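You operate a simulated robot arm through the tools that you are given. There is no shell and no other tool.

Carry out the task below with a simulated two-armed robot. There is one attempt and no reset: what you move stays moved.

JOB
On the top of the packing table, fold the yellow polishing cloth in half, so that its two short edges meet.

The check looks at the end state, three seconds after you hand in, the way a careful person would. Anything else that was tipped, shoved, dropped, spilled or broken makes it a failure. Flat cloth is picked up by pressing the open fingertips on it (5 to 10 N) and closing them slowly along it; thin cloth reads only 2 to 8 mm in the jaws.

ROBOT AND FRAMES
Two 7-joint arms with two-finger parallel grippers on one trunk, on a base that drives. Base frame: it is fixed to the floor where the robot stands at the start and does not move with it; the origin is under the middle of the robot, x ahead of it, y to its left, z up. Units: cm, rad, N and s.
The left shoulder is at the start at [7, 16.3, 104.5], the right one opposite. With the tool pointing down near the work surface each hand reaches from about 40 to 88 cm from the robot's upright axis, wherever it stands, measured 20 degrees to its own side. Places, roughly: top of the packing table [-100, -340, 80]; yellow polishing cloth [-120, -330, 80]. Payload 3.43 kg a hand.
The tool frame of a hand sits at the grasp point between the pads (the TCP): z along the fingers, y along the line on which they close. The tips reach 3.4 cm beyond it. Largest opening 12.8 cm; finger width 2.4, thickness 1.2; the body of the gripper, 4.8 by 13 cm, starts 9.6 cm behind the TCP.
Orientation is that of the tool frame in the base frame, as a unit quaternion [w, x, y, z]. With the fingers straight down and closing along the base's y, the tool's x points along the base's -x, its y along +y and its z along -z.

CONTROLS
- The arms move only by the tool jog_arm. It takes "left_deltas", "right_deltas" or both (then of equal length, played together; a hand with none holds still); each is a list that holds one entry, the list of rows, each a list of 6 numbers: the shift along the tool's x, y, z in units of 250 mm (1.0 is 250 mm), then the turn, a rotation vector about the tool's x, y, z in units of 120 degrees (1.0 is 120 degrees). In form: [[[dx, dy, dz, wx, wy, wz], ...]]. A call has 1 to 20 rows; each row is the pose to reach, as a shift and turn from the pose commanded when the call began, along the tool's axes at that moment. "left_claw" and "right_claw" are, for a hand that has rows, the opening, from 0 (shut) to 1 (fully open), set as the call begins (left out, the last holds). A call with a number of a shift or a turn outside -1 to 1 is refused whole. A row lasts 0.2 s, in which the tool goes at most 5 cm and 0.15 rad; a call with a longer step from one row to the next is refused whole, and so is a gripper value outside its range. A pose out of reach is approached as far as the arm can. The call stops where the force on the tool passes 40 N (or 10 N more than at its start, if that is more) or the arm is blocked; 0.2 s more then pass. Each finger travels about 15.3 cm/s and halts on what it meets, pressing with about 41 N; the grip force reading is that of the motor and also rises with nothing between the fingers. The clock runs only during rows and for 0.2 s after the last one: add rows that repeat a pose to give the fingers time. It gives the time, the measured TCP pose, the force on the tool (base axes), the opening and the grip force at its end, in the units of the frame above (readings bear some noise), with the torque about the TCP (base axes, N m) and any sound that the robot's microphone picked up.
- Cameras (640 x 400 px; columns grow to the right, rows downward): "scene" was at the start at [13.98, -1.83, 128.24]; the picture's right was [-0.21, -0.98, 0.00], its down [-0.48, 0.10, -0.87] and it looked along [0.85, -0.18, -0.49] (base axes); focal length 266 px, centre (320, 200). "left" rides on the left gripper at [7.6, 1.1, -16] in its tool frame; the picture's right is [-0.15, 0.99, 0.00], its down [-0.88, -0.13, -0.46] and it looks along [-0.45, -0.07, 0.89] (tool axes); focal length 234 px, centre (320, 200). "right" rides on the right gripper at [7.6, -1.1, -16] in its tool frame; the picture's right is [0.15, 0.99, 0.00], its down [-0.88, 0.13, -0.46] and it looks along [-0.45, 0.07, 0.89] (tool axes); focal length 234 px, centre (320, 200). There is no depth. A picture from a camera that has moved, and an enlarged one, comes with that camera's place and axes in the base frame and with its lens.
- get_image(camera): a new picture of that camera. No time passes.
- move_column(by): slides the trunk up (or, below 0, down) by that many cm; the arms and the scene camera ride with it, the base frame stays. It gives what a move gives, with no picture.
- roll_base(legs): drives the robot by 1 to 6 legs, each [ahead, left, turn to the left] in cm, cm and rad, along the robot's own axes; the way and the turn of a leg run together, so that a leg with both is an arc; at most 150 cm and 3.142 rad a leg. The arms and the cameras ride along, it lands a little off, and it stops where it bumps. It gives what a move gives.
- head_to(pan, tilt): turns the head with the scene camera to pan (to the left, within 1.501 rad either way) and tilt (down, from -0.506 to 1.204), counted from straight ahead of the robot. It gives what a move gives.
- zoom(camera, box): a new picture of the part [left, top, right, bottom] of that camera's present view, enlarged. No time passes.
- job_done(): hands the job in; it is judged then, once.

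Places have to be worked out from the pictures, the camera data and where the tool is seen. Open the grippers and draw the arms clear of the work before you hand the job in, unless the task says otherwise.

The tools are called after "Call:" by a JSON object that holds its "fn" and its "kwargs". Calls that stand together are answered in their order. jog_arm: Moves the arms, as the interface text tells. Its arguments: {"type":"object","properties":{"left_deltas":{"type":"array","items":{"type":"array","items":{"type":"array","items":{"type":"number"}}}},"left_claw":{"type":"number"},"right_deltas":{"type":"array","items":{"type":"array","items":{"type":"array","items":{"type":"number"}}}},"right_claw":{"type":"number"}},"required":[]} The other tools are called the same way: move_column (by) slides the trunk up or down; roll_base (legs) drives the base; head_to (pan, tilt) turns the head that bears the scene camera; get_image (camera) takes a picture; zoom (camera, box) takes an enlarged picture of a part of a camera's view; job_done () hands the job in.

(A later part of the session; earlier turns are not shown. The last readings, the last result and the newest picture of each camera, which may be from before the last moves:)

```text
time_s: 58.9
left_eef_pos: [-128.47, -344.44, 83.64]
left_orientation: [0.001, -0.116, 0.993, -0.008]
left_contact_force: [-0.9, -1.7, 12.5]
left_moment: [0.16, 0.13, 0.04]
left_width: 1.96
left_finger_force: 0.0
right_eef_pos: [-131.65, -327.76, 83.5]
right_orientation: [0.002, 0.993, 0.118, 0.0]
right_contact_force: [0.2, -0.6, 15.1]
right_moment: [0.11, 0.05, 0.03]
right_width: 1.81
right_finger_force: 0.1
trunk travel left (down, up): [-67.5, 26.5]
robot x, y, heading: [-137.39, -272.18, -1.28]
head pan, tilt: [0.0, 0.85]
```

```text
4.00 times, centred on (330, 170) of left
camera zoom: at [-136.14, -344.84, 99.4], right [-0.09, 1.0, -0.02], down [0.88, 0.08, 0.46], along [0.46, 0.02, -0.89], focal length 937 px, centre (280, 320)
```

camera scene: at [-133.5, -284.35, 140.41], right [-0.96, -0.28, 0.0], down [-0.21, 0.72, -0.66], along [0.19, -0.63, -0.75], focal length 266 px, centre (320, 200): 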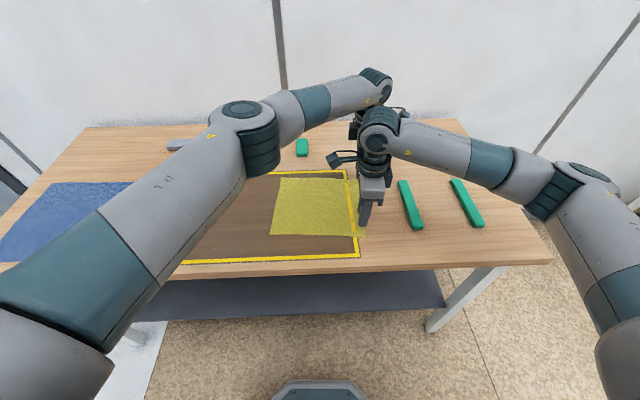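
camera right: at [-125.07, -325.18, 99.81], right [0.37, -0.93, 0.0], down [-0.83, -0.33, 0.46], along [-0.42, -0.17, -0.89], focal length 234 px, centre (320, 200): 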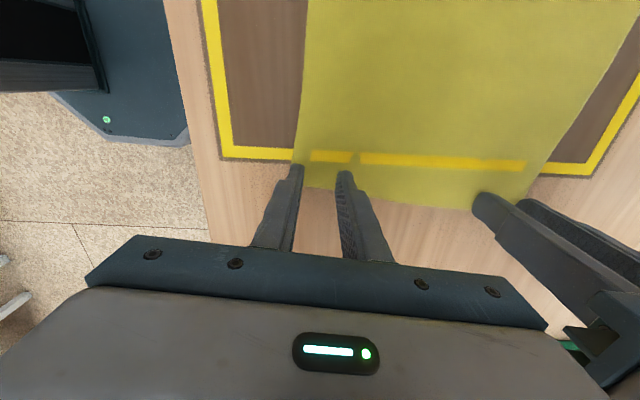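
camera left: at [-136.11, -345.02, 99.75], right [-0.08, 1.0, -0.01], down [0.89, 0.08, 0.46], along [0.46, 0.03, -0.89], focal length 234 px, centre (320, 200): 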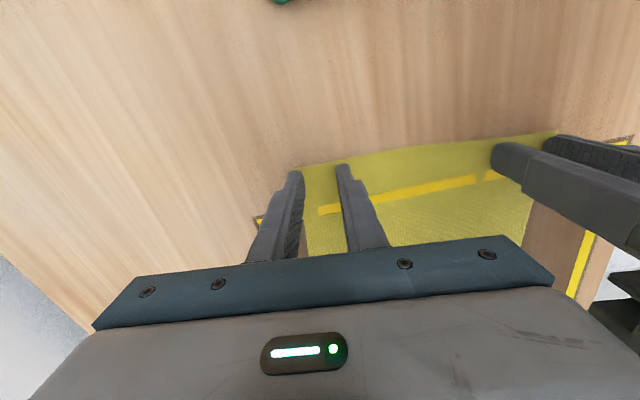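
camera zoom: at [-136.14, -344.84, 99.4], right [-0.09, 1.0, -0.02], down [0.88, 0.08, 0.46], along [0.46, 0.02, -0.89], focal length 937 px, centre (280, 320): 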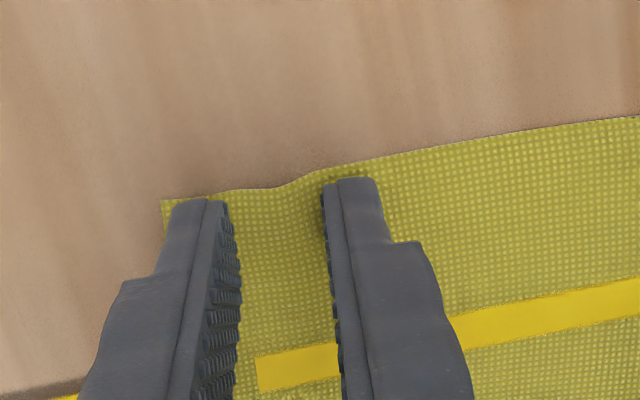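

The left pinch shows a ridge beginning. I ease the press slightly and go on closing slowly.

Call:
{"fn": "jog_arm", "kwargs": {"left_deltas": [[[0, 0, -0.001, 0, 0, 0], [0, 0, -0.001, 0, 0, 0]]], "right_deltas": [[[0, 0, -0.003, 0, 0, 0], [0, 0, -0.003, 0, 0, 0]]], "left_claw": 0.13, "right_claw": 0.12}}

Call:
{"fn": "jog_arm", "kwargs": {"left_deltas": [[[0, 0, 0, 0, 0, 0], [0, 0, 0, 0, 0, 0]]], "right_deltas": [[[0, 0, 0, 0, 0, 0], [0, 0, 0, 0, 0, 0]]], "left_claw": 0.1, "right_claw": 0.09}}

Call:
{"fn": "zoom", "kwargs": {"camera": "right", "box": [250, 120, 410, 220]}}

Call:
{"fn": "zoom", "kwargs": {"camera": "left", "box": [250, 120, 410, 220]}}

```text
time_s: 59.5
left_eef_pos: [-128.51, -344.56, 83.56]
left_orientation: [0.001, -0.116, 0.993, -0.008]
left_contact_force: [-0.9, -0.6, 13.4]
left_moment: [0.16, 0.14, 0.03]
left_width: 1.61
left_finger_force: 0.1
right_eef_pos: [-131.76, -327.81, 83.63]
right_orientation: [0.001, 0.993, 0.118, 0.001]
right_contact_force: [1.4, 0.9, 9.5]
right_moment: [0.03, 0.02, 0.02]
right_width: 1.29
right_finger_force: 0.1
trunk travel left (down, up): [-67.5, 26.5]
robot x, y, heading: [-137.17, -272.43, -1.28]
head pan, tilt: [0.0, 0.85]
```

```text
time_s: 60.1
left_eef_pos: [-128.4, -344.4, 83.45]
left_orientation: [0.001, -0.116, 0.993, -0.008]
left_contact_force: [0.3, -1.4, 14.3]
left_moment: [0.12, 0.1, 0.02]
left_width: 1.15
left_finger_force: 0.1
right_eef_pos: [-131.67, -327.92, 83.54]
right_orientation: [0.0, 0.993, 0.118, -0.001]
right_contact_force: [-2.0, 0.6, 7.9]
right_moment: [0.03, 0.05, -0.02]
right_width: 0.98
right_finger_force: 0.1
trunk travel left (down, up): [-67.5, 26.5]
robot x, y, heading: [-136.99, -272.08, -1.286]
head pan, tilt: [0.0, 0.85]
```

```text
4.00 times, centred on (330, 170) of right
camera zoom: at [-124.59, -324.91, 99.5], right [0.37, -0.93, 0.0], down [-0.83, -0.33, 0.46], along [-0.42, -0.17, -0.89], focal length 937 px, centre (280, 320)
```

zoom: 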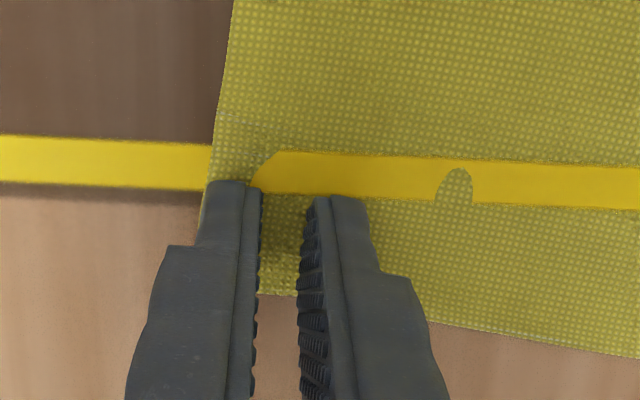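

```text
4.00 times, centred on (330, 170) of left
camera zoom: at [-136.1, -344.86, 99.39], right [-0.09, 1.0, -0.02], down [0.88, 0.08, 0.46], along [0.46, 0.02, -0.89], focal length 937 px, centre (280, 320)
```

zoom: 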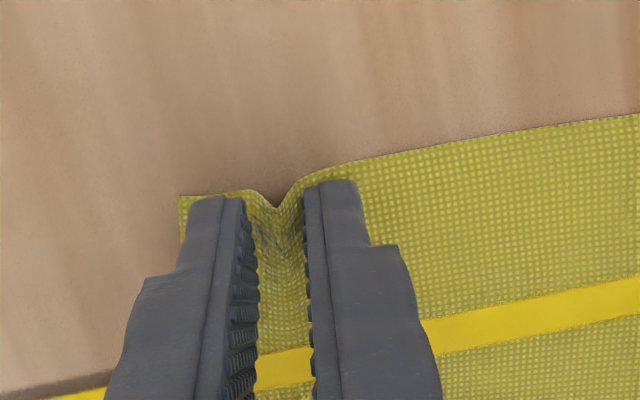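

A clear ridge is rising between the left fingers and one seems to form at the right. I keep closing to the pinch.

Call:
{"fn": "jog_arm", "kwargs": {"left_deltas": [[[0, 0, 0, 0, 0, 0], [0, 0, 0, 0, 0, 0]]], "right_deltas": [[[0, 0, 0, 0, 0, 0], [0, 0, 0, 0, 0, 0]]], "left_claw": 0.07, "right_claw": 0.06}}

Call:
{"fn": "jog_arm", "kwargs": {"left_deltas": [[[0, 0, 0, 0, 0, 0], [0, 0, 0, 0, 0, 0]]], "right_deltas": [[[0, 0, 0, 0, 0, 0], [0, 0, 0, 0, 0, 0]]], "left_claw": 0.04, "right_claw": 0.035}}

Call:
{"fn": "jog_arm", "kwargs": {"left_deltas": [[[0, 0, 0, 0, 0, 0], [0, 0, 0, 0, 0, 0], [0, 0, 0, 0, 0, 0]]], "right_deltas": [[[0, 0, 0, 0, 0, 0], [0, 0, 0, 0, 0, 0], [0, 0, 0, 0, 0, 0]]], "left_claw": 0.0, "right_claw": 0.0}}

Call:
{"fn": "zoom", "kwargs": {"camera": "right", "box": [250, 120, 410, 220]}}

Call:
{"fn": "zoom", "kwargs": {"camera": "left", "box": [250, 120, 410, 220]}}

```text
time_s: 60.7
left_eef_pos: [-128.51, -344.54, 83.51]
left_orientation: [0.001, -0.115, 0.993, -0.009]
left_contact_force: [0.9, -1.9, 14.4]
left_moment: [0.07, 0.06, -0.02]
left_width: 0.78
left_finger_force: 0.1
right_eef_pos: [-131.68, -327.88, 83.57]
right_orientation: [0.0, 0.993, 0.118, 0.001]
right_contact_force: [-0.3, 0.4, 5.7]
right_moment: [0.04, 0.04, 0.04]
right_width: 0.6
right_finger_force: 0.1
trunk travel left (down, up): [-67.5, 26.5]
robot x, y, heading: [-137.08, -272.04, -1.281]
head pan, tilt: [0.0, 0.85]
```

```text
time_s: 61.3
left_eef_pos: [-128.34, -344.45, 83.68]
left_orientation: [0.001, -0.116, 0.993, -0.009]
left_contact_force: [-0.7, -1.9, 14.6]
left_moment: [0.07, 0.12, 0.04]
left_width: 0.42
left_finger_force: 0.1
right_eef_pos: [-131.65, -327.9, 83.64]
right_orientation: [0.001, 0.993, 0.118, 0.001]
right_contact_force: [-0.1, -0.7, 4.9]
right_moment: [0.02, 0.03, 0.01]
right_width: 0.31
right_finger_force: 0.0
trunk travel left (down, up): [-67.5, 26.5]
robot x, y, heading: [-137.42, -272.44, -1.289]
head pan, tilt: [0.0, 0.85]
```

```text
time_s: 62.1
left_eef_pos: [-128.37, -344.54, 83.49]
left_orientation: [0.001, -0.116, 0.993, -0.008]
left_contact_force: [-1.2, 2.1, 15.4]
left_moment: [0.21, 0.12, 0.0]
left_width: 0.17
left_finger_force: 36.1
right_eef_pos: [-131.72, -327.97, 83.49]
right_orientation: [0.001, 0.993, 0.118, 0.0]
right_contact_force: [-0.4, -0.1, 1.8]
right_moment: [0.0, 0.01, -0.02]
right_width: 0.0
right_finger_force: 33.3
trunk travel left (down, up): [-67.5, 26.5]
robot x, y, heading: [-137.25, -272.16, -1.284]
head pan, tilt: [0.0, 0.85]
```

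```text
4.00 times, centred on (330, 170) of right
camera zoom: at [-124.58, -324.89, 99.52], right [0.37, -0.93, 0.0], down [-0.83, -0.33, 0.46], along [-0.42, -0.17, -0.89], focal length 937 px, centre (280, 320)
```

zoom: 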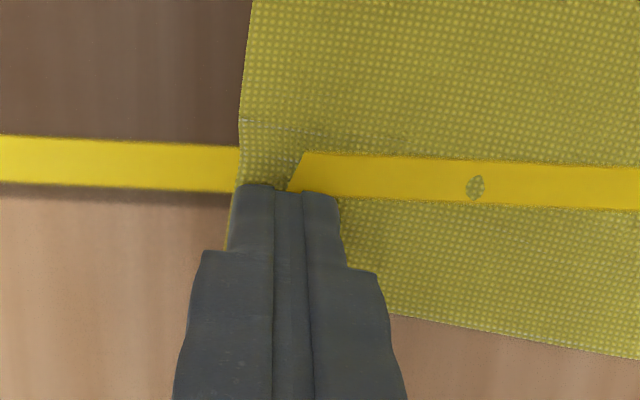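

```text
4.00 times, centred on (330, 170) of left
camera zoom: at [-136.14, -344.82, 99.39], right [-0.08, 1.0, -0.02], down [0.89, 0.08, 0.46], along [0.46, 0.02, -0.89], focal length 937 px, centre (280, 320)
```

zoom: 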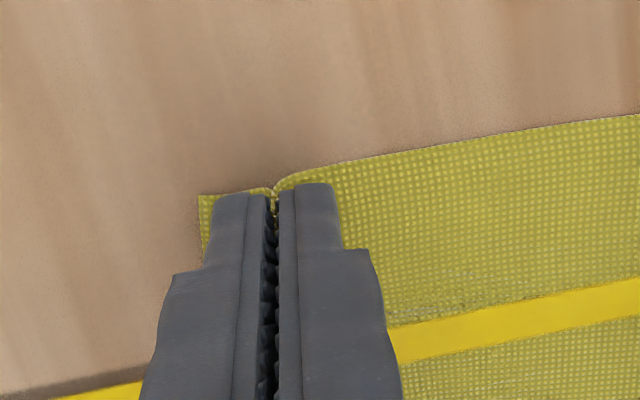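

Left reads 1.7 mm with a visible fold in the jaws, so it holds; the right reads 0 and missed it. I lift the right hand, reopen it and look.

Call:
{"fn": "jog_arm", "kwargs": {"right_deltas": [[[0, 0, -0.02, 0, 0, 0], [0, 0, -0.04, 0, 0, 0], [0, 0, -0.06, 0, 0, 0]]]}}

Call:
{"fn": "jog_arm", "kwargs": {"right_deltas": [[[0, 0, 0, 0, 0, 0], [0, 0, 0, 0, 0, 0]]], "right_claw": 0.24}}

Call:
{"fn": "zoom", "kwargs": {"camera": "right", "box": [250, 120, 410, 220]}}

Call:
{"fn": "get_image", "kwargs": {"camera": "right"}}

```text
time_s: 62.9
left_eef_pos: [-128.38, -344.47, 83.49]
left_orientation: [0.001, -0.115, 0.993, -0.009]
left_contact_force: [-0.5, 4.6, 16.4]
left_moment: [0.22, 0.11, 0.02]
left_width: 0.16
left_finger_force: 36.2
right_eef_pos: [-131.79, -327.78, 84.95]
right_orientation: [0.001, 0.993, 0.118, 0.001]
right_contact_force: [1.0, 0.5, -0.1]
right_moment: [0.02, -0.03, 0.01]
right_width: 0.01
right_finger_force: 32.6
trunk travel left (down, up): [-67.5, 26.5]
robot x, y, heading: [-137.1, -272.3, -1.281]
head pan, tilt: [0.0, 0.85]
```

```text
time_s: 63.5
left_eef_pos: [-128.41, -344.36, 83.59]
left_orientation: [0.002, -0.116, 0.993, -0.008]
left_contact_force: [-1.4, 4.1, 16.3]
left_moment: [0.23, 0.09, 0.01]
left_width: 0.17
left_finger_force: 36.2
right_eef_pos: [-131.73, -327.86, 85.09]
right_orientation: [0.001, 0.993, 0.118, 0.0]
right_contact_force: [0.3, -0.2, -0.2]
right_moment: [-0.03, 0.02, 0.0]
right_width: 3.08
right_finger_force: 0.0
trunk travel left (down, up): [-67.5, 26.5]
robot x, y, heading: [-137.01, -272.07, -1.285]
head pan, tilt: [0.0, 0.85]
```

```text
4.00 times, centred on (330, 170) of right
camera zoom: at [-124.59, -324.9, 101.03], right [0.37, -0.93, 0.0], down [-0.83, -0.33, 0.46], along [-0.42, -0.17, -0.89], focal length 937 px, centre (280, 320)
```

zoom: 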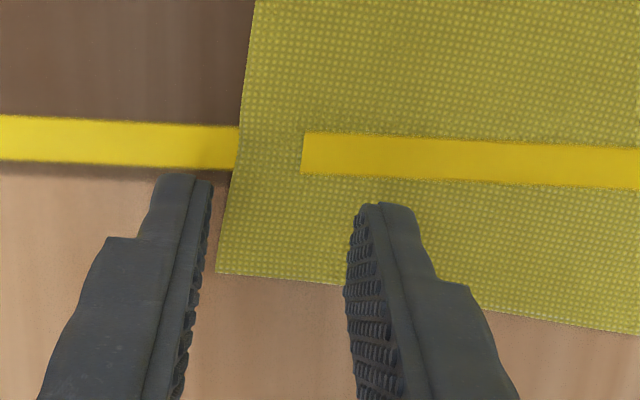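

```text
taken
camera right: at [-124.59, -324.9, 101.03], right [0.37, -0.93, 0.0], down [-0.83, -0.33, 0.46], along [-0.42, -0.17, -0.89], focal length 234 px, centre (320, 200)
```

right: 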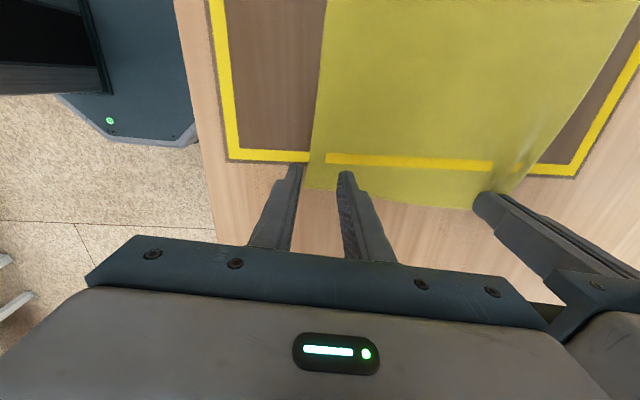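

The right pinch pushed the near corner about 1.2 cm inward without gripping. I shift the right hand 1.4 cm along, press again slightly harder than before, and close slowly.

Call:
{"fn": "jog_arm", "kwargs": {"right_deltas": [[[0.004, 0.028, 0, 0, 0, 0], [0.008, 0.056, 0, 0, 0, 0], [0.008, 0.056, 0.02, 0, 0, 0], [0.008, 0.056, 0.04, 0, 0, 0], [0.008, 0.056, 0.05, 0, 0, 0], [0.008, 0.056, 0.058, 0, 0, 0], [0.008, 0.056, 0.064, 0, 0, 0], [0.008, 0.056, 0.064, 0, 0, 0]]]}}

Call:
{"fn": "zoom", "kwargs": {"camera": "right", "box": [250, 120, 410, 220]}}

```text
time_s: 65.3
left_eef_pos: [-128.43, -344.36, 83.54]
left_orientation: [0.002, -0.117, 0.993, -0.009]
left_contact_force: [-1.8, 0.2, 10.4]
left_moment: [0.11, 0.15, 0.0]
left_width: 0.18
left_finger_force: 36.3
right_eef_pos: [-131.3, -329.09, 83.63]
right_orientation: [0.001, 0.993, 0.119, 0.002]
right_contact_force: [-2.0, 1.0, 11.1]
right_moment: [0.25, 0.07, -0.01]
right_width: 3.12
right_finger_force: 0.3
trunk travel left (down, up): [-67.5, 26.5]
robot x, y, heading: [-136.95, -272.24, -1.289]
head pan, tilt: [0.0, 0.85]
```

```text
4.00 times, centred on (330, 170) of right
camera zoom: at [-124.08, -326.19, 99.51], right [0.37, -0.93, 0.0], down [-0.83, -0.33, 0.46], along [-0.42, -0.17, -0.89], focal length 937 px, centre (280, 320)
```

zoom: 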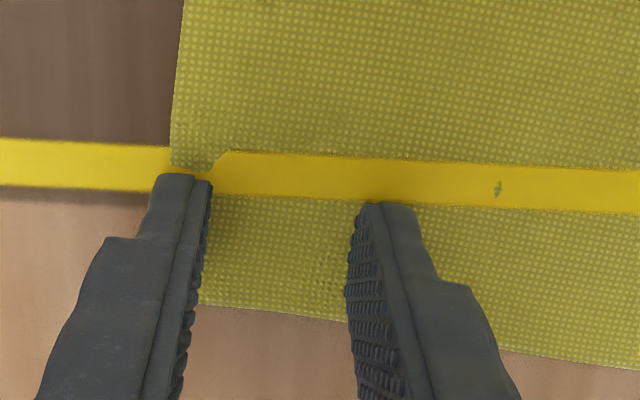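

About 11 N now and the outer finger is mostly on the cloth. I close step by step.

Call:
{"fn": "jog_arm", "kwargs": {"right_deltas": [[[0, 0, 0, 0, 0, 0], [0, 0, 0, 0, 0, 0]]], "right_claw": 0.2}}

Call:
{"fn": "jog_arm", "kwargs": {"right_deltas": [[[0, 0, 0, 0, 0, 0], [0, 0, 0, 0, 0, 0]]], "right_claw": 0.16}}

Call:
{"fn": "jog_arm", "kwargs": {"right_deltas": [[[0, 0, 0, 0, 0, 0], [0, 0, 0, 0, 0, 0]]], "right_claw": 0.12}}

Call:
{"fn": "zoom", "kwargs": {"camera": "right", "box": [250, 120, 410, 220]}}

```text
time_s: 65.9
left_eef_pos: [-128.38, -344.3, 83.57]
left_orientation: [0.001, -0.116, 0.993, -0.008]
left_contact_force: [-0.8, 1.0, 10.2]
left_moment: [0.08, 0.13, 0.0]
left_width: 0.17
left_finger_force: 35.8
right_eef_pos: [-131.27, -329.28, 83.53]
right_orientation: [0.001, 0.993, 0.118, 0.0]
right_contact_force: [1.7, -3.3, 14.8]
right_moment: [0.17, 0.06, 0.01]
right_width: 2.38
right_finger_force: 0.0
trunk travel left (down, up): [-67.5, 26.5]
robot x, y, heading: [-137.32, -271.94, -1.285]
head pan, tilt: [0.0, 0.85]
```

```text
time_s: 66.5
left_eef_pos: [-128.36, -344.37, 83.54]
left_orientation: [0.001, -0.116, 0.993, -0.008]
left_contact_force: [-1.8, 0.1, 7.8]
left_moment: [0.04, 0.13, 0.05]
left_width: 0.14
left_finger_force: 36.3
right_eef_pos: [-131.26, -329.15, 83.49]
right_orientation: [0.003, 0.993, 0.118, 0.001]
right_contact_force: [1.0, -2.1, 20.9]
right_moment: [0.14, 0.03, 0.01]
right_width: 1.86
right_finger_force: 0.0
trunk travel left (down, up): [-67.5, 26.5]
robot x, y, heading: [-137.26, -272.31, -1.286]
head pan, tilt: [0.0, 0.85]
```

```text
time_s: 67.1
left_eef_pos: [-128.36, -344.4, 83.54]
left_orientation: [0.0, -0.116, 0.993, -0.009]
left_contact_force: [-2.2, 2.1, 7.0]
left_moment: [0.09, 0.08, 0.04]
left_width: 0.17
left_finger_force: 36.2
right_eef_pos: [-131.19, -329.24, 83.52]
right_orientation: [0.002, 0.993, 0.118, -0.001]
right_contact_force: [1.3, -4.7, 22.9]
right_moment: [0.03, 0.02, -0.03]
right_width: 1.39
right_finger_force: 0.1
trunk travel left (down, up): [-67.5, 26.5]
robot x, y, heading: [-136.91, -271.56, -1.29]
head pan, tilt: [0.0, 0.85]
```

```text
4.00 times, centred on (330, 170) of right
camera zoom: at [-124.07, -326.2, 99.5], right [0.37, -0.93, 0.0], down [-0.83, -0.33, 0.46], along [-0.42, -0.17, -0.89], focal length 937 px, centre (280, 320)
```

zoom: 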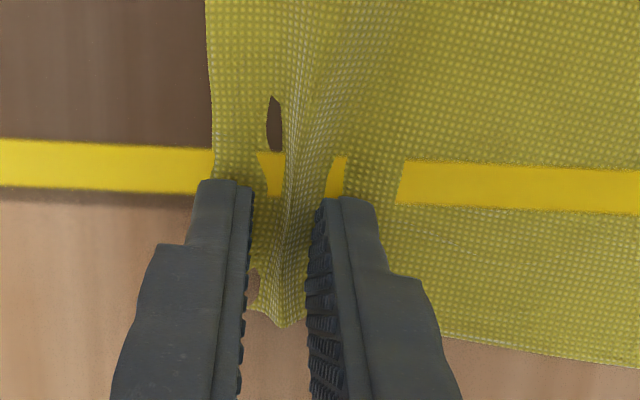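

A good ridge now stands between the right fingers. I ease a touch and close fully.

Call:
{"fn": "jog_arm", "kwargs": {"right_deltas": [[[0, 0, -0.001, 0, 0, 0], [0, 0, -0.001, 0, 0, 0]]], "right_claw": 0.08}}

Call:
{"fn": "jog_arm", "kwargs": {"right_deltas": [[[0, 0, 0, 0, 0, 0], [0, 0, 0, 0, 0, 0]]], "right_claw": 0.04}}

Call:
{"fn": "jog_arm", "kwargs": {"right_deltas": [[[0, 0, 0, 0, 0, 0], [0, 0, 0, 0, 0, 0], [0, 0, 0, 0, 0, 0]]], "right_claw": 0.0}}

Call:
{"fn": "zoom", "kwargs": {"camera": "right", "box": [250, 120, 410, 220]}}

Call:
{"fn": "get_image", "kwargs": {"camera": "right"}}

Call:
{"fn": "get_image", "kwargs": {"camera": "left"}}

```text
time_s: 67.7
left_eef_pos: [-128.38, -344.37, 83.63]
left_orientation: [0.001, -0.116, 0.993, -0.008]
left_contact_force: [-1.1, 4.4, 5.5]
left_moment: [0.2, 0.09, 0.04]
left_width: 0.16
left_finger_force: 35.7
right_eef_pos: [-131.3, -329.13, 83.51]
right_orientation: [0.002, 0.993, 0.119, 0.001]
right_contact_force: [1.5, -5.8, 25.2]
right_moment: [-0.04, -0.03, 0.02]
right_width: 0.95
right_finger_force: 0.0
trunk travel left (down, up): [-67.5, 26.5]
robot x, y, heading: [-137.17, -272.19, -1.283]
head pan, tilt: [0.0, 0.85]
```

```text
time_s: 68.3
left_eef_pos: [-128.36, -344.22, 83.44]
left_orientation: [0.001, -0.116, 0.993, -0.009]
left_contact_force: [-1.0, 6.6, 4.8]
left_moment: [0.22, 0.06, 0.01]
left_width: 0.16
left_finger_force: 36.0
right_eef_pos: [-131.23, -329.21, 83.54]
right_orientation: [0.001, 0.993, 0.119, 0.0]
right_contact_force: [2.1, -6.4, 26.0]
right_moment: [-0.09, 0.03, 0.05]
right_width: 0.69
right_finger_force: 1.2
trunk travel left (down, up): [-67.5, 26.5]
robot x, y, heading: [-137.32, -272.4, -1.279]
head pan, tilt: [0.0, 0.85]
```

```text
time_s: 69.1
left_eef_pos: [-128.45, -344.45, 83.61]
left_orientation: [0.001, -0.116, 0.993, -0.008]
left_contact_force: [-2.8, 12.3, 6.1]
left_moment: [0.48, 0.15, 0.04]
left_width: 0.14
left_finger_force: 36.8
right_eef_pos: [-131.07, -329.16, 83.49]
right_orientation: [0.001, 0.993, 0.117, 0.0]
right_contact_force: [4.2, -15.1, 24.3]
right_moment: [-0.46, -0.09, 0.06]
right_width: 0.16
right_finger_force: 36.3
trunk travel left (down, up): [-67.5, 26.5]
robot x, y, heading: [-136.93, -271.86, -1.283]
head pan, tilt: [0.0, 0.85]
```

```text
4.00 times, centred on (330, 170) of right
camera zoom: at [-124.05, -326.24, 99.5], right [0.37, -0.93, 0.0], down [-0.83, -0.33, 0.46], along [-0.42, -0.17, -0.89], focal length 937 px, centre (280, 320)
```

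zoom: 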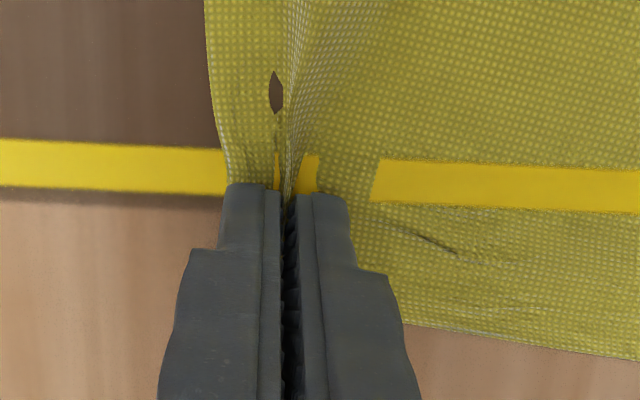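

```text
taken
camera right: at [-124.05, -326.24, 99.5], right [0.37, -0.93, 0.0], down [-0.83, -0.33, 0.46], along [-0.42, -0.17, -0.89], focal length 234 px, centre (320, 200)
```

right: 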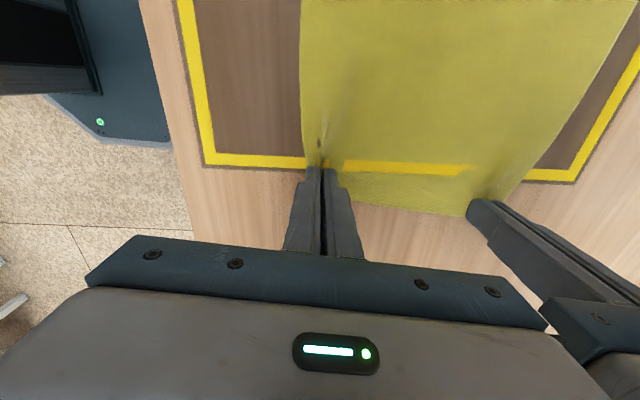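

```text
taken
camera left: at [-136.13, -344.79, 99.4], right [-0.08, 1.0, -0.02], down [0.89, 0.08, 0.46], along [0.46, 0.02, -0.89], focal length 234 px, centre (320, 200)
```

left: 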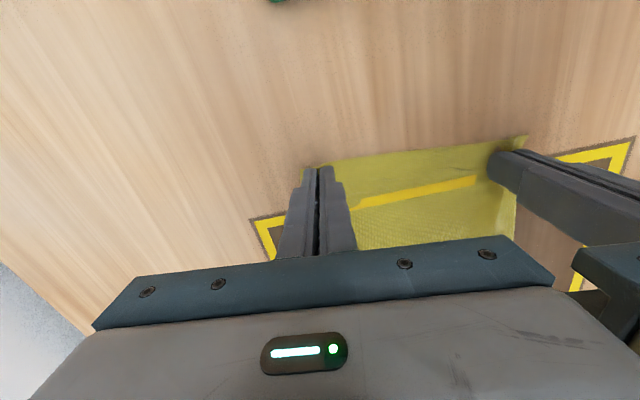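

Both jaws now hold about 1.6 mm of cloth, with tension between the hands. I lift both 3 cm slowly while bringing the right hand 0.2 cm toward the left one to relax it.

Call:
{"fn": "jog_arm", "kwargs": {"left_deltas": [[[0, 0, -0.01, 0, 0, 0], [0, 0, -0.02, 0, 0, 0], [0, 0, -0.04, 0, 0, 0], [0, 0, -0.06, 0, 0, 0], [0, 0, -0.08, 0, 0, 0], [0, 0, -0.1, 0, 0, 0], [0, 0, -0.12, 0, 0, 0]]], "right_deltas": [[[0, 0.004, -0.01, 0, 0, 0], [0, 0.008, -0.02, 0, 0, 0], [0, 0.008, -0.04, 0, 0, 0], [0, 0.008, -0.06, 0, 0, 0], [0, 0.008, -0.08, 0, 0, 0], [0, 0.008, -0.1, 0, 0, 0], [0, 0.008, -0.12, 0, 0, 0]]]}}

Call:
{"fn": "get_image", "kwargs": {"camera": "right"}}

Call:
{"fn": "get_image", "kwargs": {"camera": "left"}}

Call:
{"fn": "get_image", "kwargs": {"camera": "scene"}}

```text
time_s: 70.7
left_eef_pos: [-128.38, -344.5, 86.33]
left_orientation: [0.003, -0.116, 0.993, -0.008]
left_contact_force: [-1.8, 7.6, -0.5]
left_moment: [0.28, 0.07, 0.05]
left_width: 0.17
left_finger_force: 36.1
right_eef_pos: [-131.22, -329.53, 86.34]
right_orientation: [-0.001, 0.993, 0.119, 0.001]
right_contact_force: [1.9, -7.8, 0.5]
right_moment: [-0.26, -0.02, 0.07]
right_width: 0.19
right_finger_force: 37.0
trunk travel left (down, up): [-67.5, 26.5]
robot x, y, heading: [-137.29, -272.23, -1.289]
head pan, tilt: [0.0, 0.85]
```

```text
taken
camera right: at [-124.02, -326.58, 102.37], right [0.37, -0.93, 0.0], down [-0.83, -0.33, 0.46], along [-0.42, -0.17, -0.89], focal length 234 px, centre (320, 200)
```

right: 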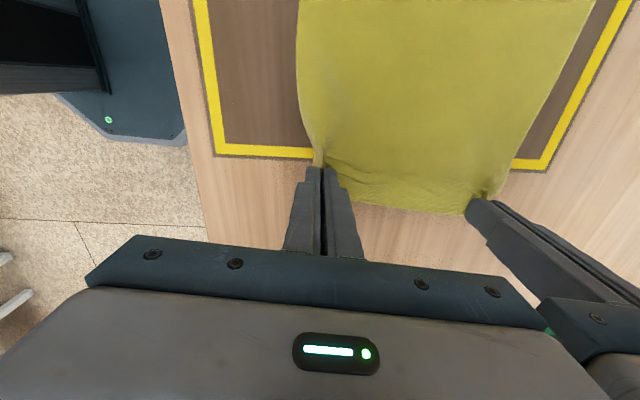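

```text
taken
camera left: at [-136.13, -344.93, 102.26], right [-0.09, 1.0, -0.01], down [0.88, 0.08, 0.46], along [0.46, 0.03, -0.89], focal length 234 px, centre (320, 200)
```

left: 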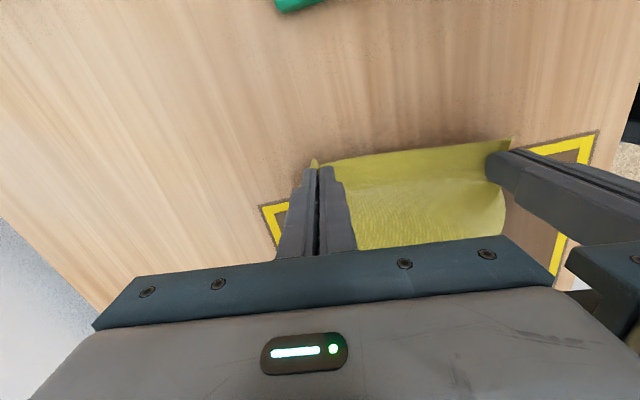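

```text
taken
camera scene: at [-133.51, -284.38, 140.4], right [-0.96, -0.28, 0.0], down [-0.21, 0.72, -0.66], along [0.19, -0.63, -0.75], focal length 266 px, centre (320, 200)
```

scene: 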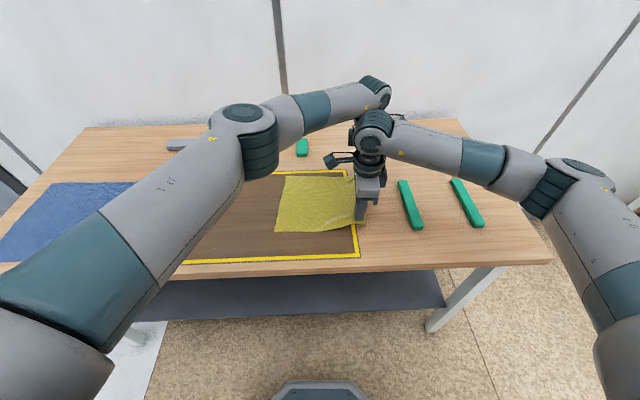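

Both hands hold the cloth and the right edge is lifted. I zoom on the remaining left edge to fix the target.

Call:
{"fn": "zoom", "kwargs": {"camera": "scene", "box": [250, 140, 390, 250]}}

```text
3.64 times, centred on (320, 195) of scene
camera zoom: at [-133.51, -284.38, 140.4], right [-0.96, -0.28, 0.0], down [-0.21, 0.72, -0.66], along [0.19, -0.63, -0.75], focal length 968 px, centre (320, 218)
```

zoom: 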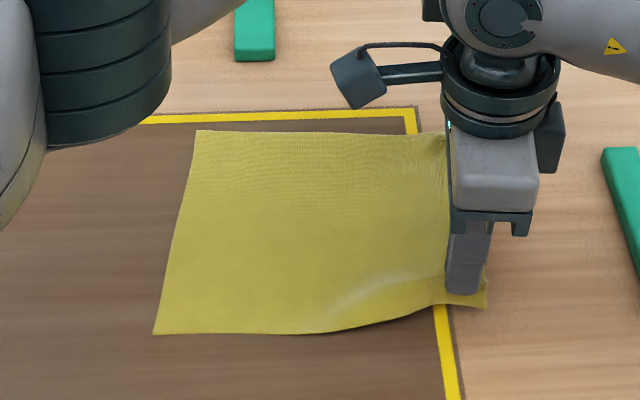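

The left edge now lies from about [-109.9,-320.4] to [-105.0,-342.1]. I start the fold: both hands rise and carry the right edge leftward in an arc, halfway first.

Call:
{"fn": "jog_arm", "kwargs": {"left_deltas": [[[-0.04, 0.001, -0.05, 0, 0, 0], [-0.088, 0.002, -0.11, 0, 0, 0], [-0.14, 0.003, -0.17, 0, 0, 0], [-0.2, 0.004, -0.23, 0, 0, 0], [-0.249, 0.005, -0.266, 0, 0, 0], [-0.297, 0.006, -0.29, 0, 0, 0], [-0.345, 0.007, -0.306, 0, 0, 0], [-0.393, 0.008, -0.314, 0, 0, 0], [-0.441, 0.009, -0.314, 0, 0, 0], [-0.441, 0.009, -0.314, 0, 0, 0]]], "right_deltas": [[[0.039, -0.001, -0.05, 0, 0, 0], [0.086, -0.002, -0.11, 0, 0, 0], [0.137, -0.003, -0.17, 0, 0, 0], [0.196, -0.004, -0.23, 0, 0, 0], [0.243, -0.005, -0.266, 0, 0, 0], [0.29, -0.006, -0.29, 0, 0, 0], [0.337, -0.007, -0.306, 0, 0, 0], [0.384, -0.008, -0.314, 0, 0, 0], [0.431, -0.009, -0.314, 0, 0, 0], [0.431, -0.009, -0.314, 0, 0, 0]]]}}

Call:
{"fn": "get_image", "kwargs": {"camera": "scene"}}

Call:
{"fn": "get_image", "kwargs": {"camera": "left"}}

Call:
{"fn": "get_image", "kwargs": {"camera": "right"}}

```text
time_s: 72.9
left_eef_pos: [-117.93, -341.67, 94.14]
left_orientation: [0.002, -0.116, 0.993, -0.007]
left_contact_force: [-1.3, 5.5, 0.1]
left_moment: [0.19, 0.07, 0.02]
left_width: 0.16
left_finger_force: 36.1
right_eef_pos: [-120.76, -326.74, 94.34]
right_orientation: [0.0, 0.993, 0.119, 0.001]
right_contact_force: [1.5, -5.4, 0.0]
right_moment: [-0.17, -0.09, 0.05]
right_width: 0.16
right_finger_force: 36.8
trunk travel left (down, up): [-67.5, 26.5]
robot x, y, heading: [-136.84, -272.09, -1.288]
head pan, tilt: [0.0, 0.85]
```

```text
taken
camera scene: at [-133.58, -284.4, 140.4], right [-0.96, -0.28, 0.0], down [-0.21, 0.72, -0.66], along [0.19, -0.63, -0.75], focal length 266 px, centre (320, 200)
```

scene: 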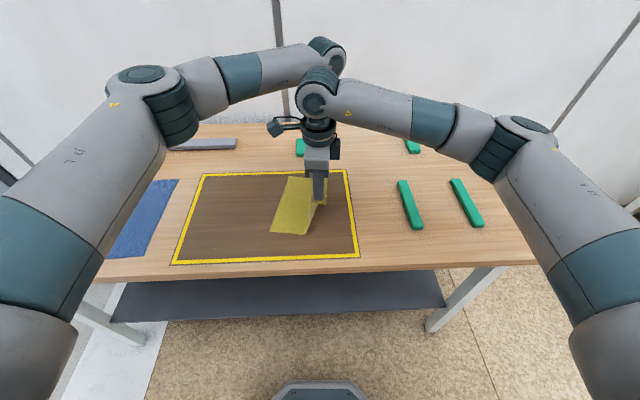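

```text
taken
camera left: at [-125.59, -342.11, 110.08], right [-0.08, 1.0, -0.01], down [0.88, 0.08, 0.46], along [0.46, 0.03, -0.89], focal length 234 px, centre (320, 200)
```

left: 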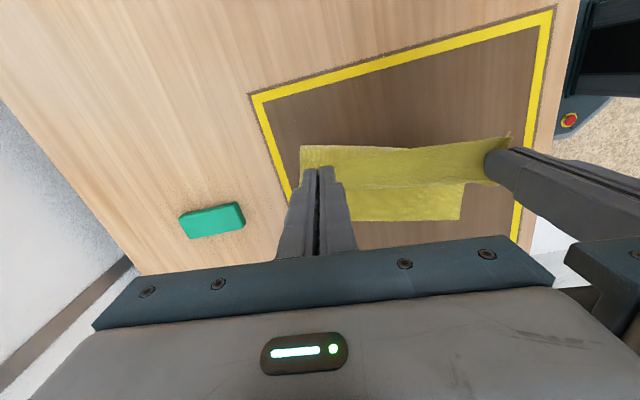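

```text
taken
camera right: at [-113.65, -323.9, 110.22], right [0.37, -0.93, 0.0], down [-0.83, -0.33, 0.46], along [-0.42, -0.17, -0.89], focal length 234 px, centre (320, 200)
```

right: 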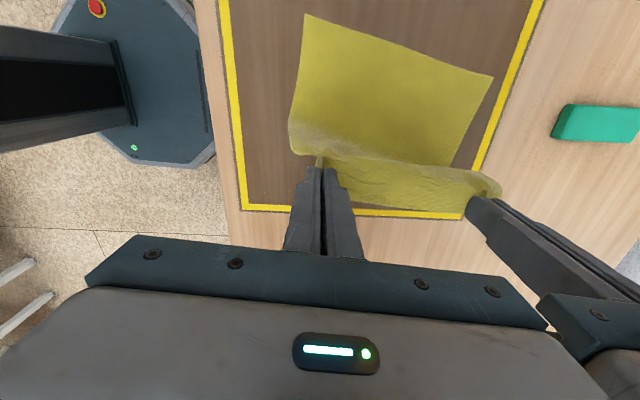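

The cloth folds over nicely with the left half flat. I check the left edge position again before going down.

Call:
{"fn": "zoom", "kwargs": {"camera": "scene", "box": [250, 140, 390, 250]}}

Call:
{"fn": "zoom", "kwargs": {"camera": "right", "box": [260, 0, 520, 220]}}

```text
3.64 times, centred on (320, 195) of scene
camera zoom: at [-133.58, -284.4, 140.4], right [-0.96, -0.28, 0.0], down [-0.21, 0.72, -0.66], along [0.19, -0.63, -0.75], focal length 968 px, centre (320, 218)
```

zoom: 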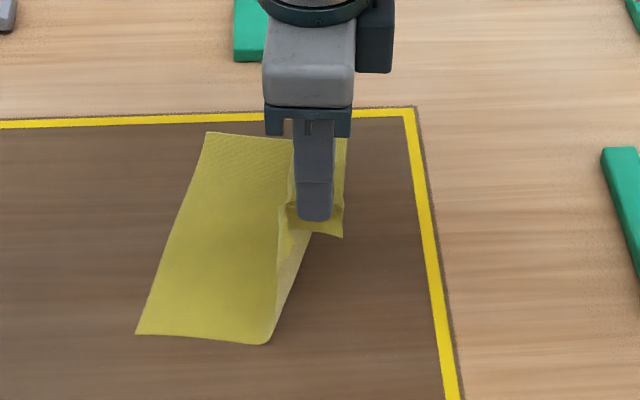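

```text
1.82 times, centred on (390, 110) of right
camera zoom: at [-113.65, -323.9, 110.22], right [0.37, -0.93, 0.0], down [-0.83, -0.33, 0.46], along [-0.42, -0.17, -0.89], focal length 426 px, centre (193, 364)
```

zoom: 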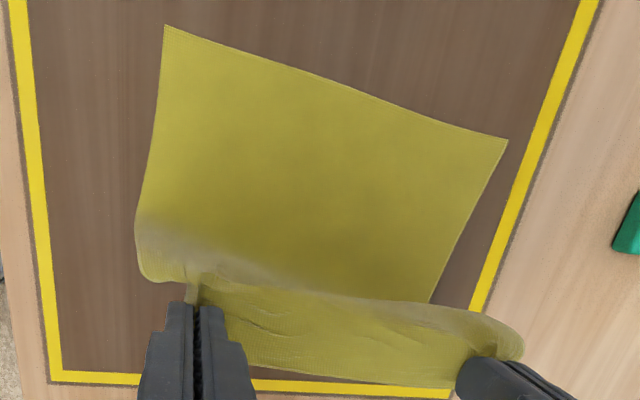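

The bottom layer turned slightly: the left edge is now from about [-108.5,-320.2] to [-106.0,-342.1]. I adapt the hands' end points to this and carry on to about two thirds of the remaining way while lowering a little.

Call:
{"fn": "jog_arm", "kwargs": {"left_deltas": [[[-0.04, 0.002, 0.0, 0, 0, 0.005], [-0.08, 0.003, 0.01, 0, 0, 0.01], [-0.12, 0.005, 0.025, 0, 0, 0.015], [-0.16, 0.006, 0.045, 0, 0, 0.02], [-0.2, 0.008, 0.07, 0, 0, 0.025], [-0.24, 0.01, 0.095, 0, 0, 0.03], [-0.278, 0.011, 0.124, 0, 0, 0.035], [-0.278, 0.011, 0.124, 0, 0, 0.035]]], "right_deltas": [[[0.044, -0.001, 0.0, 0, 0, 0.005], [0.088, -0.002, 0.01, 0, 0, 0.01], [0.132, -0.003, 0.025, 0, 0, 0.015], [0.176, -0.004, 0.045, 0, 0, 0.02], [0.22, -0.006, 0.07, 0, 0, 0.025], [0.264, -0.007, 0.095, 0, 0, 0.03], [0.307, -0.008, 0.124, 0, 0, 0.035], [0.307, -0.008, 0.124, 0, 0, 0.035]]]}}

Call:
{"fn": "zoom", "kwargs": {"camera": "scene", "box": [230, 140, 370, 250]}}

Call:
{"fn": "get_image", "kwargs": {"camera": "right"}}

Call:
{"fn": "get_image", "kwargs": {"camera": "left"}}

```text
time_s: 74.7
left_eef_pos: [-111.18, -339.94, 91.13]
left_orientation: [0.002, -0.079, 0.997, -0.007]
left_contact_force: [-1.4, 8.1, -0.4]
left_moment: [0.29, 0.05, 0.07]
left_width: 0.16
left_finger_force: 36.0
right_eef_pos: [-113.35, -324.79, 91.17]
right_orientation: [0.001, 0.997, 0.081, 0.0]
right_contact_force: [0.6, -8.1, -0.3]
right_moment: [-0.29, -0.05, 0.11]
right_width: 0.18
right_finger_force: 36.1
trunk travel left (down, up): [-67.5, 26.5]
robot x, y, heading: [-137.17, -272.07, -1.289]
head pan, tilt: [0.0, 0.85]
```

```text
3.64 times, centred on (300, 195) of scene
camera zoom: at [-133.57, -284.39, 140.4], right [-0.96, -0.28, 0.0], down [-0.21, 0.72, -0.66], along [0.19, -0.63, -0.75], focal length 968 px, centre (393, 218)
```

zoom: 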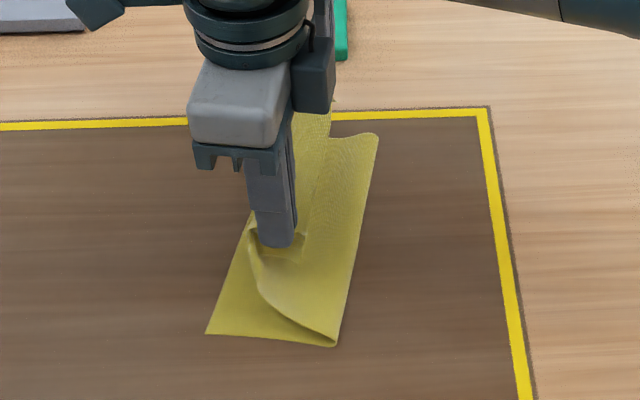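

```text
taken
camera right: at [-105.98, -322.42, 107.16], right [0.3, -0.95, 0.0], down [-0.85, -0.27, 0.46], along [-0.43, -0.14, -0.89], focal length 234 px, centre (320, 200)
```

right: 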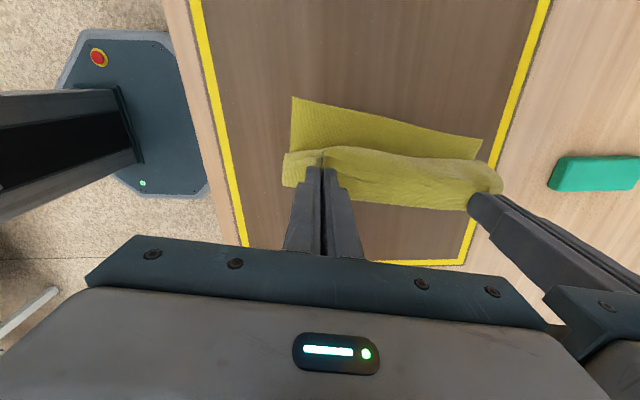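

```text
taken
camera left: at [-118.85, -339.78, 106.96], right [-0.01, 1.0, -0.01], down [0.89, 0.02, 0.46], along [0.46, -0.01, -0.89], focal length 234 px, centre (320, 200)
```

left: 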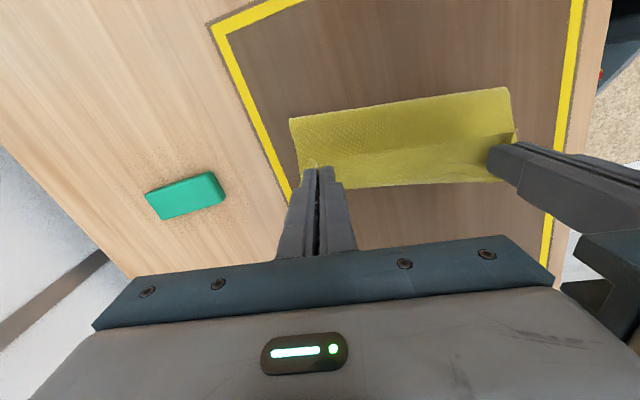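

The bottom layer stayed in place. Because the grippers stay upright, the last 2.5 cm of the carried edge is still unturned (pointing right), so I set it down about 4.3 cm short of the left edge, and afterwards will sweep that hem flat to the left.

Call:
{"fn": "jog_arm", "kwargs": {"left_deltas": [[[-0.008, 0, 0.03, 0, 0, 0], [-0.016, 0, 0.06, 0, 0, 0], [-0.024, 0, 0.09, 0, 0, 0], [-0.032, 0, 0.12, 0, 0, 0], [-0.04, 0, 0.15, 0, 0, 0], [-0.04, 0, 0.18, 0, 0, 0], [-0.04, 0, 0.205, 0, 0, 0], [-0.04, 0, 0.205, 0, 0, 0]]], "right_deltas": [[[0.008, 0, 0.03, 0, 0, 0], [0.016, 0, 0.06, 0, 0, 0], [0.024, 0, 0.09, 0, 0, 0], [0.032, 0, 0.12, 0, 0, 0], [0.04, 0, 0.15, 0, 0, 0], [0.04, 0, 0.18, 0, 0, 0], [0.04, 0, 0.205, 0, 0, 0], [0.04, 0, 0.205, 0, 0, 0]]]}}

Call:
{"fn": "zoom", "kwargs": {"camera": "scene", "box": [230, 140, 370, 250]}}

Call:
{"fn": "get_image", "kwargs": {"camera": "right"}}

Call:
{"fn": "get_image", "kwargs": {"camera": "left"}}

```text
time_s: 76.5
left_eef_pos: [-109.97, -339.77, 85.91]
left_orientation: [0.002, -0.079, 0.997, -0.007]
left_contact_force: [-1.4, 10.1, 0.7]
left_moment: [0.32, 0.09, 0.05]
left_width: 0.18
left_finger_force: 36.2
right_eef_pos: [-112.33, -324.71, 85.88]
right_orientation: [-0.001, 0.997, 0.082, 0.0]
right_contact_force: [2.2, -9.4, -0.3]
right_moment: [-0.35, -0.09, 0.08]
right_width: 0.16
right_finger_force: 36.7
trunk travel left (down, up): [-67.5, 26.5]
robot x, y, heading: [-136.79, -272.27, -1.285]
head pan, tilt: [0.0, 0.85]
```

```text
3.64 times, centred on (300, 195) of scene
camera zoom: at [-133.5, -284.37, 140.4], right [-0.96, -0.28, 0.0], down [-0.21, 0.72, -0.66], along [0.19, -0.63, -0.75], focal length 968 px, centre (393, 218)
```

zoom: 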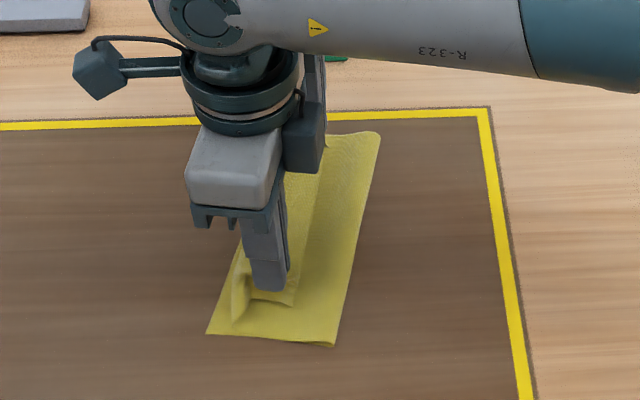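

```text
taken
camera right: at [-104.99, -322.24, 101.95], right [0.31, -0.95, 0.0], down [-0.85, -0.27, 0.46], along [-0.43, -0.14, -0.89], focal length 234 px, centre (320, 200)
```

right: 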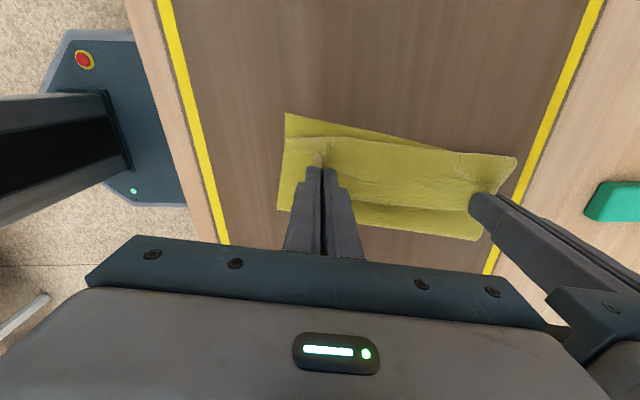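

```text
taken
camera left: at [-117.81, -339.64, 101.82], right [-0.01, 1.0, -0.01], down [0.89, 0.02, 0.46], along [0.46, -0.01, -0.89], focal length 234 px, centre (320, 200)
```

left: 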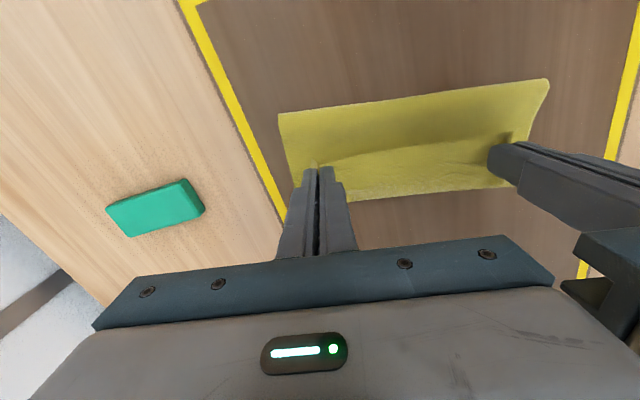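

As expected the carried edge forms a hem that still points right, and the fold line lies only about 9.6 cm from the left edge instead of 12.9. I lift a bit and move back right about 5 cm so that the fold rolls to the middle, then lower.

Call:
{"fn": "jog_arm", "kwargs": {"left_deltas": [[[0.02, 0, -0.06, 0, 0, 0], [0.05, 0, -0.12, 0, 0, 0], [0.09, 0, -0.15, 0, 0, 0], [0.13, 0, -0.15, 0, 0, 0], [0.16, 0, -0.12, 0, 0, 0], [0.19, 0, -0.07, 0, 0, 0], [0.2, 0, -0.02, 0, 0, 0], [0.2, 0, 0.02, 0, 0, 0], [0.2, 0, 0.05, 0, 0, 0], [0.2, 0, 0.05, 0, 0, 0]]], "right_deltas": [[[-0.02, 0, -0.06, 0, 0, 0], [-0.05, 0, -0.12, 0, 0, 0], [-0.09, 0, -0.15, 0, 0, 0], [-0.13, 0, -0.15, 0, 0, 0], [-0.16, 0, -0.12, 0, 0, 0], [-0.19, 0, -0.07, 0, 0, 0], [-0.2, 0, -0.02, 0, 0, 0], [-0.2, 0, 0.02, 0, 0, 0], [-0.2, 0, 0.05, 0, 0, 0], [-0.2, 0, 0.05, 0, 0, 0]]]}}

Call:
{"fn": "zoom", "kwargs": {"camera": "scene", "box": [230, 140, 370, 250]}}

Call:
{"fn": "get_image", "kwargs": {"camera": "right"}}

Call:
{"fn": "get_image", "kwargs": {"camera": "left"}}

```text
time_s: 78.7
left_eef_pos: [-114.97, -340.6, 84.66]
left_orientation: [0.002, -0.08, 0.997, -0.007]
left_contact_force: [-2.3, 10.5, 0.7]
left_moment: [0.32, 0.07, 0.06]
left_width: 0.13
left_finger_force: 36.3
right_eef_pos: [-117.37, -325.45, 84.65]
right_orientation: [0.001, 0.997, 0.082, 0.001]
right_contact_force: [2.1, -10.6, 0.5]
right_moment: [-0.33, -0.06, 0.1]
right_width: 0.16
right_finger_force: 36.0
trunk travel left (down, up): [-67.5, 26.5]
robot x, y, heading: [-137.52, -272.43, -1.285]
head pan, tilt: [0.0, 0.85]
```

```text
3.64 times, centred on (300, 195) of scene
camera zoom: at [-133.5, -284.37, 140.4], right [-0.96, -0.28, 0.0], down [-0.21, 0.72, -0.66], along [0.19, -0.63, -0.75], focal length 968 px, centre (393, 218)
```

zoom: 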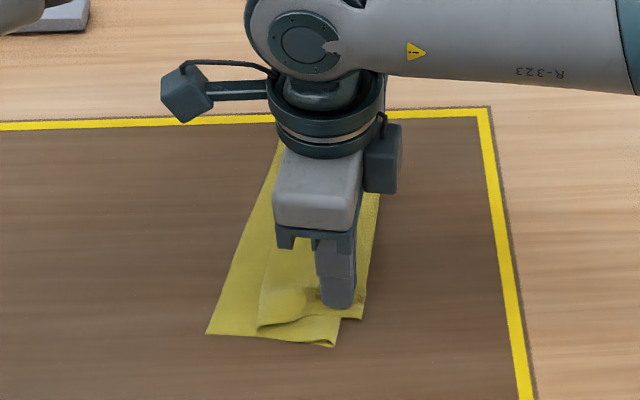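

```text
taken
camera right: at [-109.93, -323.07, 100.68], right [0.3, -0.95, 0.0], down [-0.85, -0.27, 0.46], along [-0.43, -0.14, -0.89], focal length 234 px, centre (320, 200)
```

right: 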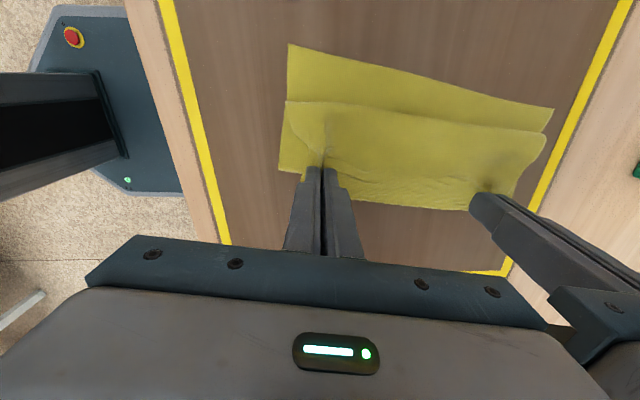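

```text
taken
camera left: at [-122.7, -340.49, 100.58], right [-0.01, 1.0, -0.01], down [0.89, 0.02, 0.46], along [0.46, -0.01, -0.89], focal length 234 px, centre (320, 200)
```

left: 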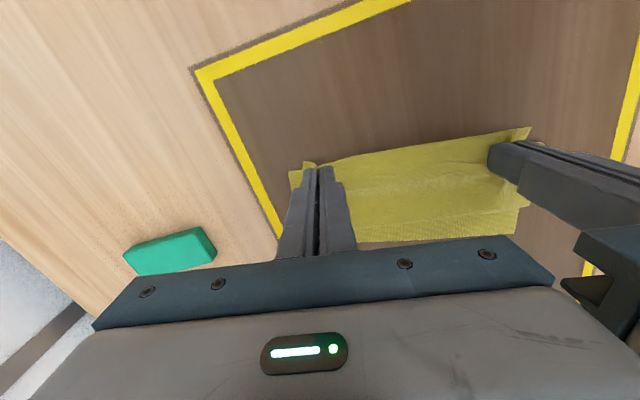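

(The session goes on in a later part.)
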